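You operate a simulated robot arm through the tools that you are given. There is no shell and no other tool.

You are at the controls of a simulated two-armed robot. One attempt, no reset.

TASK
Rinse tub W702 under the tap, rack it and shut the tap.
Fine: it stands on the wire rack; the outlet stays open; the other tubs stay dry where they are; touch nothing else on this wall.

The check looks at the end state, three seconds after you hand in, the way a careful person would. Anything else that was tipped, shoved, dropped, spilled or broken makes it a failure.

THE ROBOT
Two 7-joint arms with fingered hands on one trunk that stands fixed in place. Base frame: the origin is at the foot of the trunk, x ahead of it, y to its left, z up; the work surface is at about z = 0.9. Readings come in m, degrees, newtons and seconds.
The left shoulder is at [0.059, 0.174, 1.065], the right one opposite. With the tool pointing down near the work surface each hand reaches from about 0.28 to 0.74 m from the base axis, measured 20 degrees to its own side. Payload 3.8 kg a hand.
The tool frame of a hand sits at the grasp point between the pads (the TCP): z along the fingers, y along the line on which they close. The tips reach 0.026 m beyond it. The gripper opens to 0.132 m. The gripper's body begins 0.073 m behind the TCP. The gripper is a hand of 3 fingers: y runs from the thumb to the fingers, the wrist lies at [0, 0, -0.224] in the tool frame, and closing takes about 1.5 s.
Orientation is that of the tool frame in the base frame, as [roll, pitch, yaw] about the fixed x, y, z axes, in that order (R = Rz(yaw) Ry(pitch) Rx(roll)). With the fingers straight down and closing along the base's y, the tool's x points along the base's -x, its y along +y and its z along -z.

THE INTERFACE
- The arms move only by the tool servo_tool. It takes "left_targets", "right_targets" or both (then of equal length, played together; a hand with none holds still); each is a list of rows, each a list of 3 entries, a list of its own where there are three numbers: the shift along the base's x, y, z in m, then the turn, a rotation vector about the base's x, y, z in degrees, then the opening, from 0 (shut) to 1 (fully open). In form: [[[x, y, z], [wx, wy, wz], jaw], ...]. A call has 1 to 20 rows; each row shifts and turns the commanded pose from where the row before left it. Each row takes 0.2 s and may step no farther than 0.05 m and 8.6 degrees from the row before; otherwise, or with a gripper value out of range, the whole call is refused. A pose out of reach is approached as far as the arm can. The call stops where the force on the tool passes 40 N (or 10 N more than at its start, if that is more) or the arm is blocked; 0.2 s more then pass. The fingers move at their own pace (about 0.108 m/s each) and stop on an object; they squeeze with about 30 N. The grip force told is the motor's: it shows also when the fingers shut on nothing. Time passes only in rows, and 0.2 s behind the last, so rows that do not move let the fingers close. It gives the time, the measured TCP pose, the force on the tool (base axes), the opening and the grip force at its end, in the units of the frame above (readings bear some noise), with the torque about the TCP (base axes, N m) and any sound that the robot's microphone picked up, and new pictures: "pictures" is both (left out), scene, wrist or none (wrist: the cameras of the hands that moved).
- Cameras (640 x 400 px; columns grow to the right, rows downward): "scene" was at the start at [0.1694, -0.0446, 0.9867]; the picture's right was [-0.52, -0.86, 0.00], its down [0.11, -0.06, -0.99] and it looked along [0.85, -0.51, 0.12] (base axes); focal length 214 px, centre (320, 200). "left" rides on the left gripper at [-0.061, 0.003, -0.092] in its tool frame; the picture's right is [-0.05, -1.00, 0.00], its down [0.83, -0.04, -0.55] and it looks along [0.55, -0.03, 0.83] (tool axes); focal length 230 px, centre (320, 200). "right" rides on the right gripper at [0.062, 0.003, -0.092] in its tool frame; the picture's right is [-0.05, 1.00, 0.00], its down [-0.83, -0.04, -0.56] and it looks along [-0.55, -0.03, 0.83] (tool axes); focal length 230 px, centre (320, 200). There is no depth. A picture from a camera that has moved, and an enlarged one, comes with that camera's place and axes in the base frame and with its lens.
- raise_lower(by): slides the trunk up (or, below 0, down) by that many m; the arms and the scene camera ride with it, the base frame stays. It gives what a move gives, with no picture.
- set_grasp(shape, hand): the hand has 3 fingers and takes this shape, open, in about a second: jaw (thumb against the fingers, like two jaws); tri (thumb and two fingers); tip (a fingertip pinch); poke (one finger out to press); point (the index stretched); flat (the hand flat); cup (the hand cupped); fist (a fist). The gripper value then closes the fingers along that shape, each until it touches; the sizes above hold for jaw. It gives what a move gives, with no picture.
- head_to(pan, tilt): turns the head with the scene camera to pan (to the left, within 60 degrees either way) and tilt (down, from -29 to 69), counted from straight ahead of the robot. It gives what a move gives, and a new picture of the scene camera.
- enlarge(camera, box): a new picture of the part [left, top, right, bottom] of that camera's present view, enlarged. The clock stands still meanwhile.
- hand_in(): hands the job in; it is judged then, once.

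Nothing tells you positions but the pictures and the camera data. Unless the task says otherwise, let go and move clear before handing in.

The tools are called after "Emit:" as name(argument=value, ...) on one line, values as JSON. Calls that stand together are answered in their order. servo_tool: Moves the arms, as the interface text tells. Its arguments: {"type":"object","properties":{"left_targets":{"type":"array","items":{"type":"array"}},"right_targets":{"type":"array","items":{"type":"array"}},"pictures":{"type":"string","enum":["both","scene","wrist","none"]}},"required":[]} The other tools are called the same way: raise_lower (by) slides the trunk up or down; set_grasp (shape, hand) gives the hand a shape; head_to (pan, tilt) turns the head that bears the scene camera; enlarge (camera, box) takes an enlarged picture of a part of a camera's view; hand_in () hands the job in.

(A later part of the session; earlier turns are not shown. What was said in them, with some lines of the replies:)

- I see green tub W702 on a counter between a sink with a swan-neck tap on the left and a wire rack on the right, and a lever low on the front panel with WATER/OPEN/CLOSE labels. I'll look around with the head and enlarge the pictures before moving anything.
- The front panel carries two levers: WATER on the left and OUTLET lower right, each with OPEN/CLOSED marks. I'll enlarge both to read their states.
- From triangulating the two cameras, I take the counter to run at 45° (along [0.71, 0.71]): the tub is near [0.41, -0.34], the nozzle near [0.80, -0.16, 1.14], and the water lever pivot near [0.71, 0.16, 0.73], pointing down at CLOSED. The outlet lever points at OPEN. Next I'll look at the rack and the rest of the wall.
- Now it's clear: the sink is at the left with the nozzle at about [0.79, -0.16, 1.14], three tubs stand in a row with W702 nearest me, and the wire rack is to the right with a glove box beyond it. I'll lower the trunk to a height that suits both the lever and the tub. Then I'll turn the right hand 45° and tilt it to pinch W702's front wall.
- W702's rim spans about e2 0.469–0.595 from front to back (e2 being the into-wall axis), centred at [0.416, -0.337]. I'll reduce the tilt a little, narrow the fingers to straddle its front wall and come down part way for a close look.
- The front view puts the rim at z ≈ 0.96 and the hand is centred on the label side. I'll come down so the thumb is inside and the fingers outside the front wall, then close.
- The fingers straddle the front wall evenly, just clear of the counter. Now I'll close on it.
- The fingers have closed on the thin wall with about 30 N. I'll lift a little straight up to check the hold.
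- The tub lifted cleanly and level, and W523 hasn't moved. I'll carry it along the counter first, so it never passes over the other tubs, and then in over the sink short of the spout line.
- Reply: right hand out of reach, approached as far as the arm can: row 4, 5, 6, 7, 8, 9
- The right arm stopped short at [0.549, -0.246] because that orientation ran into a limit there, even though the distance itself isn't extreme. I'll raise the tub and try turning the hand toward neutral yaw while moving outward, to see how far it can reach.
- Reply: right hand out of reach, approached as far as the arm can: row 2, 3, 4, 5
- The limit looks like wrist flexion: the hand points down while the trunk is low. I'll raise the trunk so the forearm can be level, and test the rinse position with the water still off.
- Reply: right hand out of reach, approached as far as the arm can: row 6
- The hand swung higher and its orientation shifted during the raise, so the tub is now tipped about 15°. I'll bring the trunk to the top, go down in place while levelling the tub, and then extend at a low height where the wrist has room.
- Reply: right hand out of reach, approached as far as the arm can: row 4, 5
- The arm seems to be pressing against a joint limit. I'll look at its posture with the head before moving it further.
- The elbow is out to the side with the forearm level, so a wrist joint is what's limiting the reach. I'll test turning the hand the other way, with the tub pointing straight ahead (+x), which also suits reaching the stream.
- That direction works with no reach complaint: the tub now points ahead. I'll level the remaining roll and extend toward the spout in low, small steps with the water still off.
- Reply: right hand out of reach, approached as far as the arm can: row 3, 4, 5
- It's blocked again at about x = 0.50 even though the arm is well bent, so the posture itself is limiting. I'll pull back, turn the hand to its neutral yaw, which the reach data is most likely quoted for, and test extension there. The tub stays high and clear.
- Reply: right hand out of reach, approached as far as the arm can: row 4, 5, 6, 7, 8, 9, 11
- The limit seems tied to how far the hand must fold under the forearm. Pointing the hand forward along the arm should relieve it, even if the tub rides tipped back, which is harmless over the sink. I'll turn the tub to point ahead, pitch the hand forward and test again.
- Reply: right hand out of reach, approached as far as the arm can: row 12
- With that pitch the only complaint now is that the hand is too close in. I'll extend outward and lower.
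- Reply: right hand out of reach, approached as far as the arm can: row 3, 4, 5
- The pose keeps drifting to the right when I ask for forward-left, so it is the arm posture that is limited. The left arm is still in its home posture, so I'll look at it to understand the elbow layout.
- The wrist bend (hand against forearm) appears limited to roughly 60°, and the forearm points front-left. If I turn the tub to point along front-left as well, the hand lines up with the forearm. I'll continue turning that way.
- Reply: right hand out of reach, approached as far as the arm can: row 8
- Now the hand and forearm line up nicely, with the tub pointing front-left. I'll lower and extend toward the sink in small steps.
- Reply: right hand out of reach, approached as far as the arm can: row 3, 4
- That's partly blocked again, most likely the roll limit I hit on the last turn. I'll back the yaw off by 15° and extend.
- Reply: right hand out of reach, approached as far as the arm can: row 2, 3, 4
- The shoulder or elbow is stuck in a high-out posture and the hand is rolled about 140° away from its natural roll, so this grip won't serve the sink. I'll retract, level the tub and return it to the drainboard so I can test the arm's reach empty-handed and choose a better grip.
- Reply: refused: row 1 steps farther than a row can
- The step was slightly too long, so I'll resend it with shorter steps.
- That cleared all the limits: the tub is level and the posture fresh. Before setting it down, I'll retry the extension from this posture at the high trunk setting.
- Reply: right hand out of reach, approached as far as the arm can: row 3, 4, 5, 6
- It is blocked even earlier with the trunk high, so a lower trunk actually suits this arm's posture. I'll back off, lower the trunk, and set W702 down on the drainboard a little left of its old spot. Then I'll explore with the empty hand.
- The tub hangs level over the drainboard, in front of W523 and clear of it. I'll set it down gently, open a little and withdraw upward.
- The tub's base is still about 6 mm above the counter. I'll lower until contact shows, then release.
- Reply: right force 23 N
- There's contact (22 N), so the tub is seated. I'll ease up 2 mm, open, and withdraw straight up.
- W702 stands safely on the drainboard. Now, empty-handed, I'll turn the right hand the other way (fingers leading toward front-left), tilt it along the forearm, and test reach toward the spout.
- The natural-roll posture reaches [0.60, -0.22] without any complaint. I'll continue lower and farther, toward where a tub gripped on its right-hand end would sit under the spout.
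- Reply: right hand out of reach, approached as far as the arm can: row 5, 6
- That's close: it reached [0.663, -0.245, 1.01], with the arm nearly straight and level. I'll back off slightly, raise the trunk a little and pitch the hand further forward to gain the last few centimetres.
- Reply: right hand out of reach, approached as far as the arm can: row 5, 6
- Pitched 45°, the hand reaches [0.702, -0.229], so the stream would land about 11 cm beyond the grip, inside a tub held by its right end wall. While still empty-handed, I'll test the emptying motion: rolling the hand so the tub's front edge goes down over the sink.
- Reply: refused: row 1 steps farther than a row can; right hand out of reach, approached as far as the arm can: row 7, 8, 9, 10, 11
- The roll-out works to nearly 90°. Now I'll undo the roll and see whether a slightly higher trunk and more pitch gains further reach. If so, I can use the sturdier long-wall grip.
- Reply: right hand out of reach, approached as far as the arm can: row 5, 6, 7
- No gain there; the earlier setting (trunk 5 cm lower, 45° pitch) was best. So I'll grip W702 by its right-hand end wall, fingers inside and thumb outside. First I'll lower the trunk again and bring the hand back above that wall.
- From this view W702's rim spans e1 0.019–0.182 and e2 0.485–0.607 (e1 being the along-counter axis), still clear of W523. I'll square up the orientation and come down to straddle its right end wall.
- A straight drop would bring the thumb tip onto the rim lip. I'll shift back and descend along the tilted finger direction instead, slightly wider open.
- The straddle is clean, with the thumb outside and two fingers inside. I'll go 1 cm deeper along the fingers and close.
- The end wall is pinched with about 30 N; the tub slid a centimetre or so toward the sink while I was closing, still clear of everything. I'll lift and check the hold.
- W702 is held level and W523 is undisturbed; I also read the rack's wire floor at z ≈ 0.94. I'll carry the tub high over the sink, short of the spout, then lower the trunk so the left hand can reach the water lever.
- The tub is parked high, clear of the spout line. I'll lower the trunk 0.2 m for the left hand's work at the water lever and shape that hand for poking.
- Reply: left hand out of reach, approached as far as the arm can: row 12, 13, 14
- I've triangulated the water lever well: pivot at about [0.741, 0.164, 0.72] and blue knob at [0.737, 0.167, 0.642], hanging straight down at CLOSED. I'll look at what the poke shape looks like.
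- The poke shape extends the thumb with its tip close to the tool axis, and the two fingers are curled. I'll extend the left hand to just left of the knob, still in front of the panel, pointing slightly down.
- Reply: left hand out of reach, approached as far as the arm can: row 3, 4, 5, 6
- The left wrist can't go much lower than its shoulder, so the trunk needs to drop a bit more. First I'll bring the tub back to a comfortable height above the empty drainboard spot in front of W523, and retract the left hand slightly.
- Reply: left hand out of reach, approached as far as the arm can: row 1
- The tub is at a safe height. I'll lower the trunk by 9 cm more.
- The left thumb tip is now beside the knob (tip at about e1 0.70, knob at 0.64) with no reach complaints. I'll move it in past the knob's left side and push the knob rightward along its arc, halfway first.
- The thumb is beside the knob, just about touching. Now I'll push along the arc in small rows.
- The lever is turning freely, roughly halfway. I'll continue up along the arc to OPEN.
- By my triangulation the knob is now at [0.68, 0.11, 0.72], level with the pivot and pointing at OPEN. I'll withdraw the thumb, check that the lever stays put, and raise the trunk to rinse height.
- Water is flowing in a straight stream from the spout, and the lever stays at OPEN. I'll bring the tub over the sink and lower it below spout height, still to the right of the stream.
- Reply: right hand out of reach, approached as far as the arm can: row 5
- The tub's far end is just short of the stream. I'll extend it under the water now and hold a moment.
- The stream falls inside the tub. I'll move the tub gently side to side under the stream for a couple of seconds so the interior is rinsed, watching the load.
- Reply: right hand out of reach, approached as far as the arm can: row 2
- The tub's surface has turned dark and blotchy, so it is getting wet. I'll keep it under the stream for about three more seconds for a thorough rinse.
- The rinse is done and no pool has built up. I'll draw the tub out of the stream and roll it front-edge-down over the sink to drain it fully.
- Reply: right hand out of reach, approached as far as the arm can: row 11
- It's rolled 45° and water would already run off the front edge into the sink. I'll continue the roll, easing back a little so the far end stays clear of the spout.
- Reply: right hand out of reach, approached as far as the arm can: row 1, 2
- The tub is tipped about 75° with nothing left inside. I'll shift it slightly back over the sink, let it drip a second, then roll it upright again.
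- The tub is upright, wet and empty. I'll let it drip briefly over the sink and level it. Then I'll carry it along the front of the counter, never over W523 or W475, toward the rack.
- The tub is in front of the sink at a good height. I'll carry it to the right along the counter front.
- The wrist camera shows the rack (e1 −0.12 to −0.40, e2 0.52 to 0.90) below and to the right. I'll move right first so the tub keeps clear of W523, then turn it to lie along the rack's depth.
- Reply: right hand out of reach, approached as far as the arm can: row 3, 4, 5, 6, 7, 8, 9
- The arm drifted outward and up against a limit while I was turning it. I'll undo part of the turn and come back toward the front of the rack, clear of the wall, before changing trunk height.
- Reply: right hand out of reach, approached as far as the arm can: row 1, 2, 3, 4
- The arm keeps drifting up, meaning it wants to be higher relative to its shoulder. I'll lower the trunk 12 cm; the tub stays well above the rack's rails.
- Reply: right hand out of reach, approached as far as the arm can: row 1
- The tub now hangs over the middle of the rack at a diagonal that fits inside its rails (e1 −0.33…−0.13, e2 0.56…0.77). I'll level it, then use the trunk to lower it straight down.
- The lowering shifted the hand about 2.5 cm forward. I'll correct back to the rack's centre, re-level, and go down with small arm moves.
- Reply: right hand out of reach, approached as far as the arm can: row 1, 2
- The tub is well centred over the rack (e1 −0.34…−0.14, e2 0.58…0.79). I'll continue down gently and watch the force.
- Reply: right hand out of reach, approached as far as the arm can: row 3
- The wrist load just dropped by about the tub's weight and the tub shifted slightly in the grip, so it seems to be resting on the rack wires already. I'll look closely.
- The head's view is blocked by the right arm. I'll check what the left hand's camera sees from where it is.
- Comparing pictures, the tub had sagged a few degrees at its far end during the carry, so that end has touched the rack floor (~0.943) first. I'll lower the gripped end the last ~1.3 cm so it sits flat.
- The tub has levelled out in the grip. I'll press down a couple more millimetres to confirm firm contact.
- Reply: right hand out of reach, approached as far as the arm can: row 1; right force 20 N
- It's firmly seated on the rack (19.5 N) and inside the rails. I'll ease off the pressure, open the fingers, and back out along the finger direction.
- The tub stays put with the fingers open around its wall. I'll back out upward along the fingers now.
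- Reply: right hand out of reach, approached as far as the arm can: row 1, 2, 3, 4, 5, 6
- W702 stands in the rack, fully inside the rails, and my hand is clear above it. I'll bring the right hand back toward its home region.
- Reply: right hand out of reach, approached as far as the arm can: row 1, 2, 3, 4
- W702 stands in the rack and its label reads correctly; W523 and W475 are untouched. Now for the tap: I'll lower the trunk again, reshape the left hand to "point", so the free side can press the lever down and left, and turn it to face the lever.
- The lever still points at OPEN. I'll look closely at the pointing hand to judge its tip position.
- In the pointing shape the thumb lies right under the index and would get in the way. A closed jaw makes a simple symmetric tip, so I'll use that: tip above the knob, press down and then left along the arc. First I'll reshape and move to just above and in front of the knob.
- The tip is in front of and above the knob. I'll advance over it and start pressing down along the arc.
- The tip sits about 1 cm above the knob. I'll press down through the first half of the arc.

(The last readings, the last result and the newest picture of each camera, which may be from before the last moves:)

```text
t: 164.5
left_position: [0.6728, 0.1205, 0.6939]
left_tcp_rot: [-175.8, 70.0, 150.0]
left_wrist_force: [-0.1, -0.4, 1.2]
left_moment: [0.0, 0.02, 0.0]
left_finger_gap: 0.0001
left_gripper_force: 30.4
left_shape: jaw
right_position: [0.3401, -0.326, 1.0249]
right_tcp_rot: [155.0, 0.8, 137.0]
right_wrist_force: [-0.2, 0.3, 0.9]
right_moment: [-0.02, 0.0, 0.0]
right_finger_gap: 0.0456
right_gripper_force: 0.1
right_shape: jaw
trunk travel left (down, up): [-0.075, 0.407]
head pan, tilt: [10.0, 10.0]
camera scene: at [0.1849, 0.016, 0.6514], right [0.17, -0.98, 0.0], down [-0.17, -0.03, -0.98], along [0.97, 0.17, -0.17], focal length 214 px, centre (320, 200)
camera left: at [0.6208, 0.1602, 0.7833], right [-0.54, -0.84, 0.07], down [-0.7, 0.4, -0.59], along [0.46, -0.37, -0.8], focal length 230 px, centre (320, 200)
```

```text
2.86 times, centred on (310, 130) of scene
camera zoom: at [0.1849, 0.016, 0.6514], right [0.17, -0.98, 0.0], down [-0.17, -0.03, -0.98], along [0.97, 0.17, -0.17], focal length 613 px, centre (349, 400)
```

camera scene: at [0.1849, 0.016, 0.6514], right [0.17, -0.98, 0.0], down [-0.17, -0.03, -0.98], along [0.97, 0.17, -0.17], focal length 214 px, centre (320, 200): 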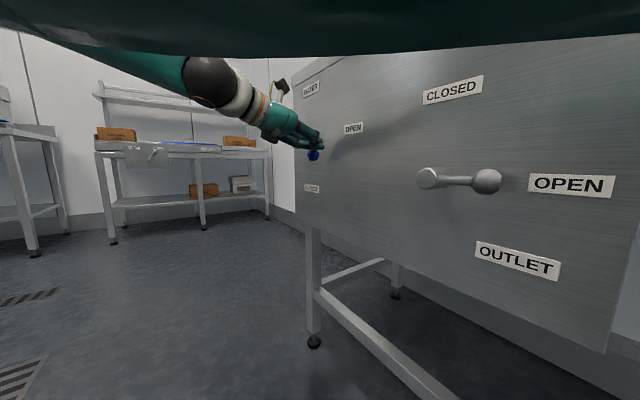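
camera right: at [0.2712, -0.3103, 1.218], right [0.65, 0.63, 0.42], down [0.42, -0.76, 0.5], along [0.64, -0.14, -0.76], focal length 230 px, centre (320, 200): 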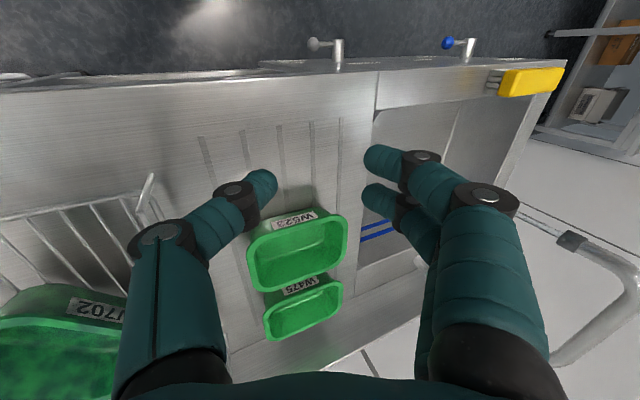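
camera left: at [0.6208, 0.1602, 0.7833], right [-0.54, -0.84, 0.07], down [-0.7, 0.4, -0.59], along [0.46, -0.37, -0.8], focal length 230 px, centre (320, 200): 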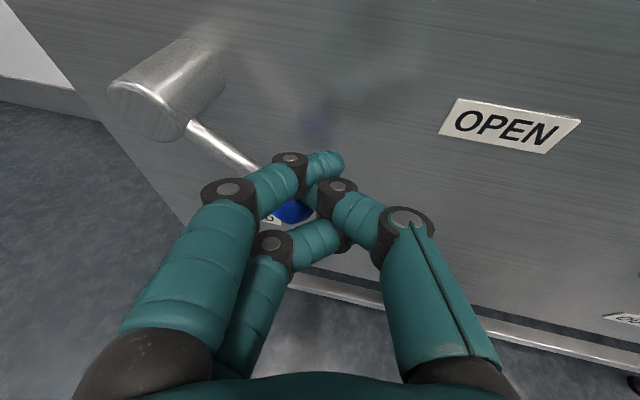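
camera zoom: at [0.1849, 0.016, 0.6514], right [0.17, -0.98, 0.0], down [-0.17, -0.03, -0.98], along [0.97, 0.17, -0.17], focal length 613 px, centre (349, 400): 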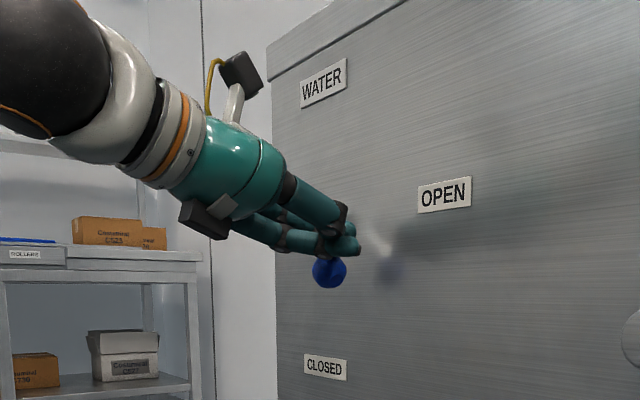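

The lever is about halfway down. I'll continue down and left through the rest of the arc to CLOSED.

Emit:
servo_tool(left_targets=[[[0.0078, 0.0078, -0.02], [0, 0, 0], 0], [[0.0113, 0.0113, -0.017], [0, 0, 0], 0], [[0.0134, 0.0134, -0.012], [0, 0, 0], 0], [[0.005, 0.005, -0.003], [0, 0, 0], 0], [[0, 0, 0], [0, 0, 0], 0]])

Emit:
enlarge(camera="scene", box=[220, 60, 400, 200])

```text
t: 165.7
left_position: [0.7098, 0.1543, 0.6449]
left_tcp_rot: [-175.9, 70.0, 149.7]
left_wrist_force: [-11.4, -3.0, 5.2]
left_moment: [0.05, -0.07, -0.02]
left_finger_gap: 0.0
left_gripper_force: 29.9
left_shape: jaw
right_position: [0.3396, -0.329, 1.024]
right_tcp_rot: [154.9, 0.7, 137.1]
right_wrist_force: [-0.3, 0.1, -1.0]
right_moment: [0.01, -0.02, 0.03]
right_finger_gap: 0.0456
right_gripper_force: 0.2
right_shape: jaw
trunk travel left (down, up): [-0.075, 0.407]
head pan, tilt: [10.0, 10.0]
camera scene: at [0.1842, 0.0157, 0.6516], right [0.17, -0.98, 0.0], down [-0.17, -0.03, -0.98], along [0.97, 0.17, -0.17], focal length 214 px, centre (320, 200)
camera left: at [0.6584, 0.1953, 0.7328], right [-0.55, -0.83, 0.07], down [-0.7, 0.4, -0.59], along [0.46, -0.37, -0.8], focal length 230 px, centre (320, 200)
```

scene: 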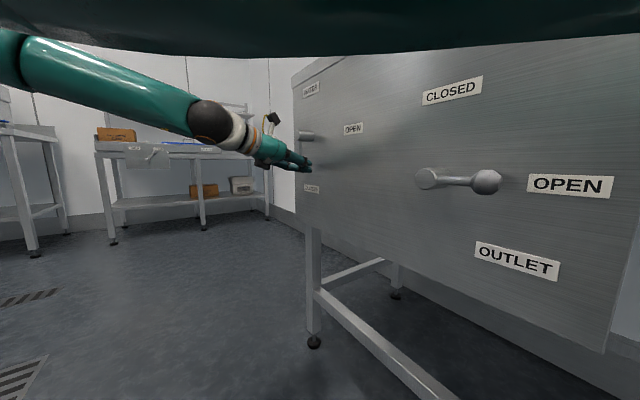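
left: 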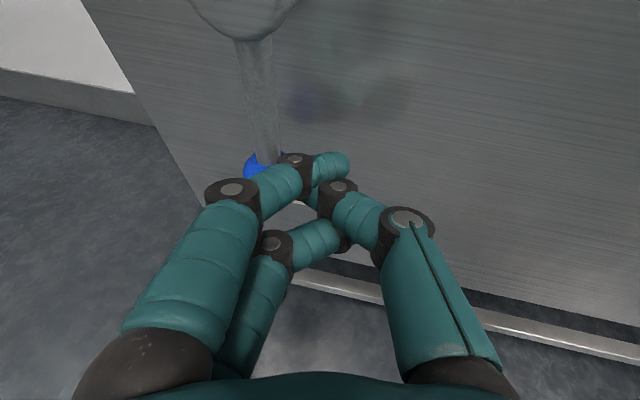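

```text
2.86 times, centred on (310, 130) of scene
camera zoom: at [0.1842, 0.0157, 0.6516], right [0.17, -0.98, 0.0], down [-0.17, -0.03, -0.98], along [0.97, 0.17, -0.17], focal length 613 px, centre (349, 400)
```

zoom: 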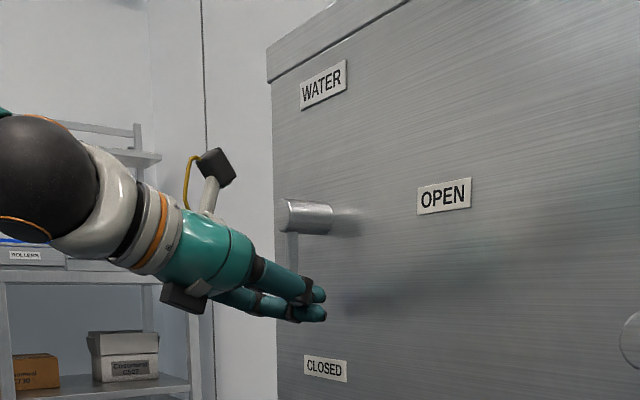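

The hand now meets about 12 N, so the lever is against its stop and hangs vertical at CLOSED. I'll ease off to the right and withdraw straight back.

Emit:
servo_tool(left_targets=[[[-0.012, -0.012, 0], [0, 0, 0], 0], [[-0.03, 0.03, 0], [0, 0, 0], 0], [[-0.03, 0.03, 0], [0, 0, 0], 0], [[-0.03, 0.03, 0.01], [0, 0, 0], 0], [[-0.03, 0.03, 0.02], [0, 0, 0], 0], [[0, 0, 0], [0, 0, 0], 0]])

Emit:
enlarge(camera="scene", box=[220, 60, 400, 200])

```text
t: 167.1
left_position: [0.5886, 0.26, 0.6819]
left_tcp_rot: [-175.8, 69.8, 150.1]
left_wrist_force: [0.1, -0.4, 0.1]
left_moment: [0.01, 0.01, -0.01]
left_finger_gap: 0.0
left_gripper_force: 29.5
left_shape: jaw
left hand out of reach, approached as far as the arm can: row 3, 4
right_position: [0.3409, -0.3268, 1.024]
right_tcp_rot: [154.9, 0.8, 137.1]
right_wrist_force: [0.9, -0.2, 0.7]
right_moment: [0.03, 0.01, -0.02]
right_finger_gap: 0.046
right_gripper_force: 0.1
right_shape: jaw
trunk travel left (down, up): [-0.075, 0.407]
head pan, tilt: [10.0, 10.0]
camera scene: at [0.1847, 0.016, 0.6514], right [0.17, -0.98, 0.0], down [-0.17, -0.03, -0.98], along [0.97, 0.17, -0.17], focal length 214 px, centre (320, 200)
camera left: at [0.5363, 0.3005, 0.7719], right [-0.54, -0.84, 0.07], down [-0.7, 0.4, -0.59], along [0.46, -0.37, -0.8], focal length 230 px, centre (320, 200)
```

scene: 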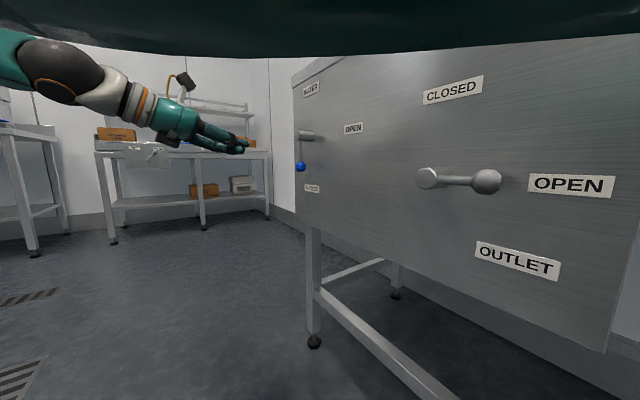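
left: 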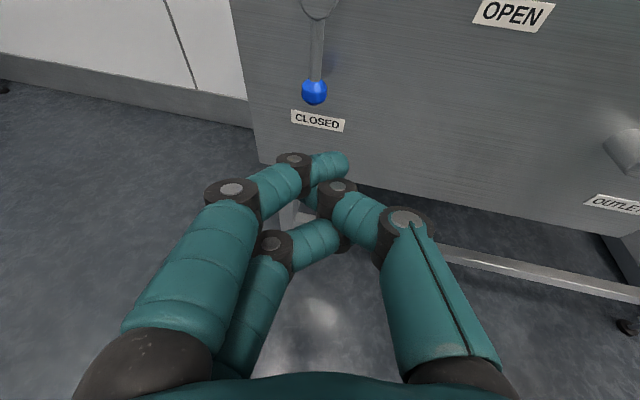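

```text
2.86 times, centred on (310, 130) of scene
camera zoom: at [0.1847, 0.016, 0.6514], right [0.17, -0.98, 0.0], down [-0.17, -0.03, -0.98], along [0.97, 0.17, -0.17], focal length 613 px, centre (349, 400)
```

zoom: 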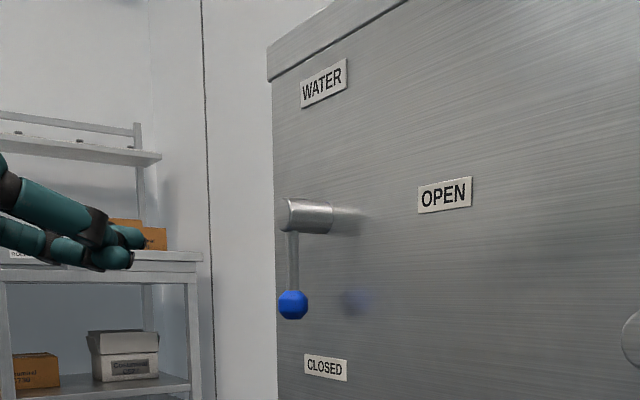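

The water lever is back at CLOSED and the outlet lever was never touched. I'll raise the trunk to check the tap, the rack and the other tubs.

Emit:
servo_tool(left_targets=[[[-0.03, 0.0, 0.03], [0, 0, 0], 0.3], [[-0.03, 0.0, 0.03], [0, 0, 0], 0.5], [[0, 0, 0], [0, 0, 0], 0.5]], right_targets=[[[-0.01, 0.0, 0.03], [0, 0, 0], 0.5], [[-0.01, 0.0, 0.03], [0, 0, 0], 0.5], [[0, 0, 0], [0, 0, 0], 0.5]], pictures="none")

Emit:
raise_lower(by=0.38)

Emit:
head_to(pan=-20, tilt=20)

Emit:
head_to(pan=-60, tilt=20)

```text
t: 167.9
left_position: [0.5263, 0.2613, 0.7428]
left_tcp_rot: [-175.9, 69.9, 149.9]
left_wrist_force: [0.3, -0.3, 0.4]
left_moment: [0.0, -0.01, -0.01]
left_finger_gap: 0.0653
left_gripper_force: 0.1
left_shape: jaw
right_position: [0.338, -0.3143, 1.0338]
right_tcp_rot: [154.8, 0.8, 137.0]
right_wrist_force: [0.6, 0.4, -0.3]
right_moment: [-0.02, 0.01, 0.0]
right_finger_gap: 0.0653
right_gripper_force: 0.0
right_shape: jaw
right hand out of reach, approached as far as the arm can: row 1, 2
trunk travel left (down, up): [-0.075, 0.407]
head pan, tilt: [10.0, 10.0]
```

```text
t: 171.6
left_position: [0.5283, 0.2595, 1.121]
left_tcp_rot: [-175.8, 69.9, 150.0]
left_wrist_force: [-0.1, 0.1, 0.4]
left_moment: [0.02, -0.01, -0.02]
left_finger_gap: 0.0654
left_gripper_force: 0.0
left_shape: jaw
right_position: [0.34, -0.3129, 1.4144]
right_tcp_rot: [155.0, 0.7, 137.0]
right_wrist_force: [-0.1, 1.2, -0.8]
right_moment: [-0.04, 0.0, 0.01]
right_finger_gap: 0.0652
right_gripper_force: 0.0
right_shape: jaw
trunk travel left (down, up): [-0.455, 0.027]
head pan, tilt: [10.0, 10.0]
```

```text
t: 172.5
left_position: [0.5274, 0.2597, 1.1211]
left_tcp_rot: [-175.9, 69.8, 149.9]
left_wrist_force: [0.4, 0.3, -1.1]
left_moment: [-0.02, 0.02, -0.02]
left_finger_gap: 0.0653
left_gripper_force: 0.1
left_shape: jaw
right_position: [0.3383, -0.3144, 1.4133]
right_tcp_rot: [154.9, 0.7, 137.2]
right_wrist_force: [0.3, 0.8, 0.5]
right_moment: [-0.04, -0.01, -0.01]
right_finger_gap: 0.0654
right_gripper_force: 0.0
right_shape: jaw
trunk travel left (down, up): [-0.455, 0.027]
head pan, tilt: [-20.0, 20.0]
camera scene: at [0.1949, -0.032, 1.0461], right [-0.34, -0.94, 0.0], down [-0.32, 0.12, -0.94], along [0.88, -0.32, -0.34], focal length 214 px, centre (320, 200)
```

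scene: 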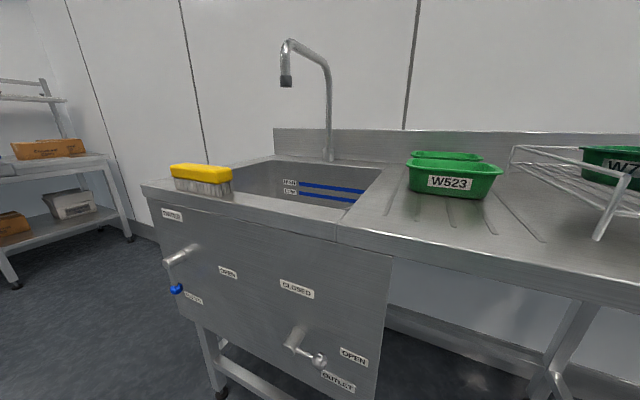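

```text
t: 173.6
left_position: [0.5293, 0.2604, 1.122]
left_tcp_rot: [-176.0, 69.9, 150.0]
left_wrist_force: [0.3, 0.8, 0.7]
left_moment: [-0.01, 0.01, 0.03]
left_finger_gap: 0.0656
left_gripper_force: 0.1
left_shape: jaw
right_position: [0.3397, -0.3138, 1.4146]
right_tcp_rot: [154.9, 0.8, 137.0]
right_wrist_force: [0.3, 0.3, 0.2]
right_moment: [0.0, 0.03, -0.03]
right_finger_gap: 0.0651
right_gripper_force: 0.0
right_shape: jaw
trunk travel left (down, up): [-0.455, 0.027]
head pan, tilt: [-60.0, 20.0]
camera scene: at [0.154, -0.0808, 1.046], right [-0.87, -0.5, 0.0], down [-0.17, 0.3, -0.94], along [0.47, -0.81, -0.34], focal length 214 px, centre (320, 200)
```

scene: 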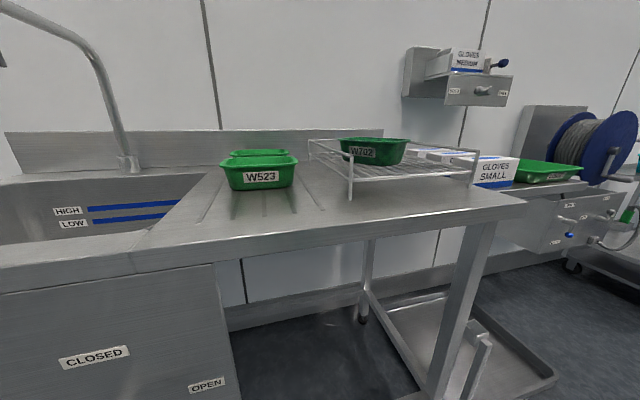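

The tap no longer runs and W702 is on the rack. I'll take a final close look at the rack, the other tubs, the outlet lever and the spout.

Emit:
enlarge(camera="scene", box=[290, 110, 530, 220])

Emit:
enlarge(camera="scene", box=[200, 130, 330, 220])

Emit:
head_to(pan=-20, tilt=20)

Emit:
enlarge(camera="scene", box=[150, 200, 400, 400])

Emit:
enlarge(camera="scene", box=[240, 20, 420, 220])

```text
2.67 times, centred on (410, 165) of scene
camera zoom: at [0.154, -0.0808, 1.046], right [-0.87, -0.5, 0.0], down [-0.17, 0.3, -0.94], along [0.47, -0.81, -0.34], focal length 572 px, centre (80, 293)
```

zoom: 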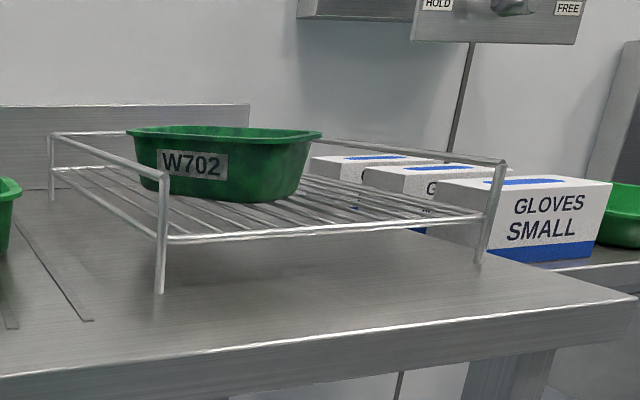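

```text
4.44 times, centred on (265, 175) of scene
camera zoom: at [0.154, -0.0808, 1.046], right [-0.87, -0.5, 0.0], down [-0.17, 0.3, -0.94], along [0.47, -0.81, -0.34], focal length 953 px, centre (564, 311)
```

zoom: 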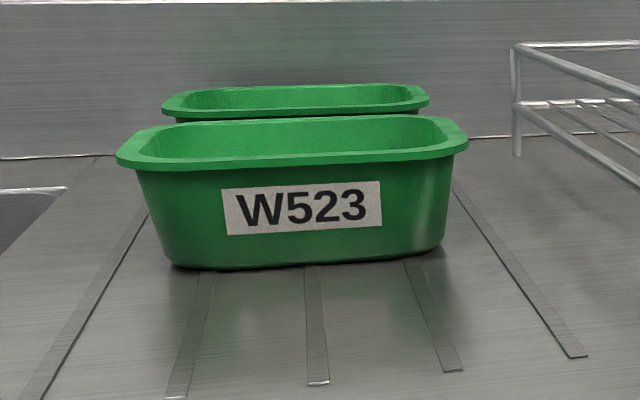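

```text
t: 174.7
left_position: [0.5284, 0.259, 1.1223]
left_tcp_rot: [-175.9, 69.8, 149.9]
left_wrist_force: [-0.3, 0.1, -0.3]
left_moment: [0.02, -0.01, 0.0]
left_finger_gap: 0.0652
left_gripper_force: 0.0
left_shape: jaw
right_position: [0.3386, -0.3139, 1.414]
right_tcp_rot: [155.0, 0.8, 137.0]
right_wrist_force: [0.1, -1.2, 0.7]
right_moment: [-0.02, 0.0, -0.03]
right_finger_gap: 0.0653
right_gripper_force: 0.2
right_shape: jaw
trunk travel left (down, up): [-0.455, 0.027]
head pan, tilt: [-20.0, 20.0]
camera scene: at [0.1948, -0.0321, 1.046], right [-0.34, -0.94, 0.0], down [-0.32, 0.12, -0.94], along [0.88, -0.32, -0.34], focal length 214 px, centre (320, 200)
```

scene: 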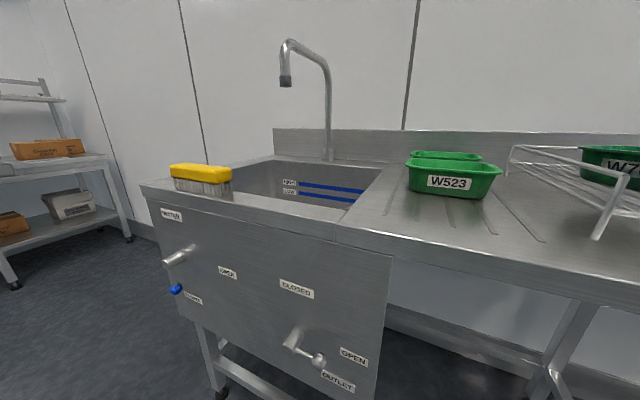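

```text
2.00 times, centred on (275, 300) of scene
camera zoom: at [0.1948, -0.0321, 1.046], right [-0.34, -0.94, 0.0], down [-0.32, 0.12, -0.94], along [0.88, -0.32, -0.34], focal length 429 px, centre (410, 0)
```

zoom: 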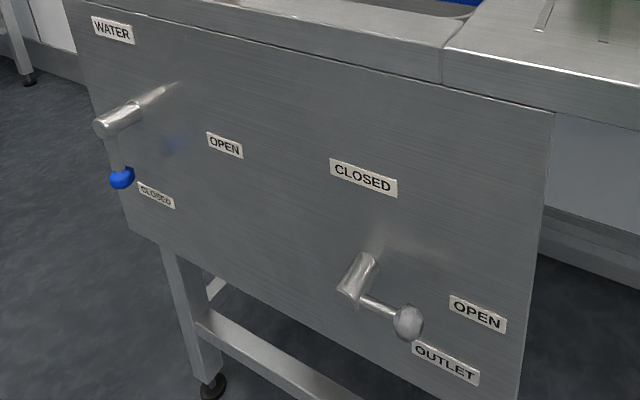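

```text
2.00 times, centred on (330, 120) of scene
camera zoom: at [0.1948, -0.0321, 1.046], right [-0.34, -0.94, 0.0], down [-0.32, 0.12, -0.94], along [0.88, -0.32, -0.34], focal length 429 px, centre (300, 360)
```

zoom: 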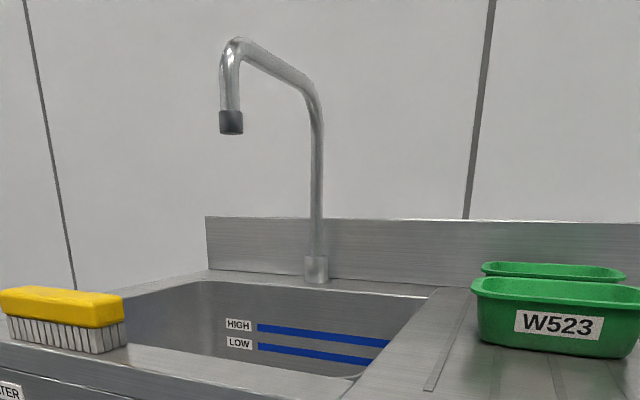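

W702, rinsed and emptied, stands upright on the wire rack. The spout is dry with its lever at CLOSED, and the outlet lever still points at OPEN. W523 and W475 are dry and in place, the brush and glove boxes are untouched, and both hands are clear, so I'm handing in.

Emit:
hand_in()

```text
The job is handed in.
```

W702 has been rinsed and emptied over the sink, and now stands upright on the wire rack. The tap is shut, and I've handed the job in; no verdict has come back yet.

- **Tap and outlet:** the water lever is back at CLOSED and the spout has stopped running. I never touched the outlet lever, and it still points at OPEN.
- **Other tubs:** W523 and W475 are where they were and look dry. I carried the wet tub along the front of the counter so it wouldn't drip on them.
- **Rest of the wall:** I touched nothing else, including the brush, glove boxes and dispenser. Both hands are clear.
- **Set down once before rinsing:** I put W702 back on the drainboard to change my grip, because the first grip couldn't reach the spout.
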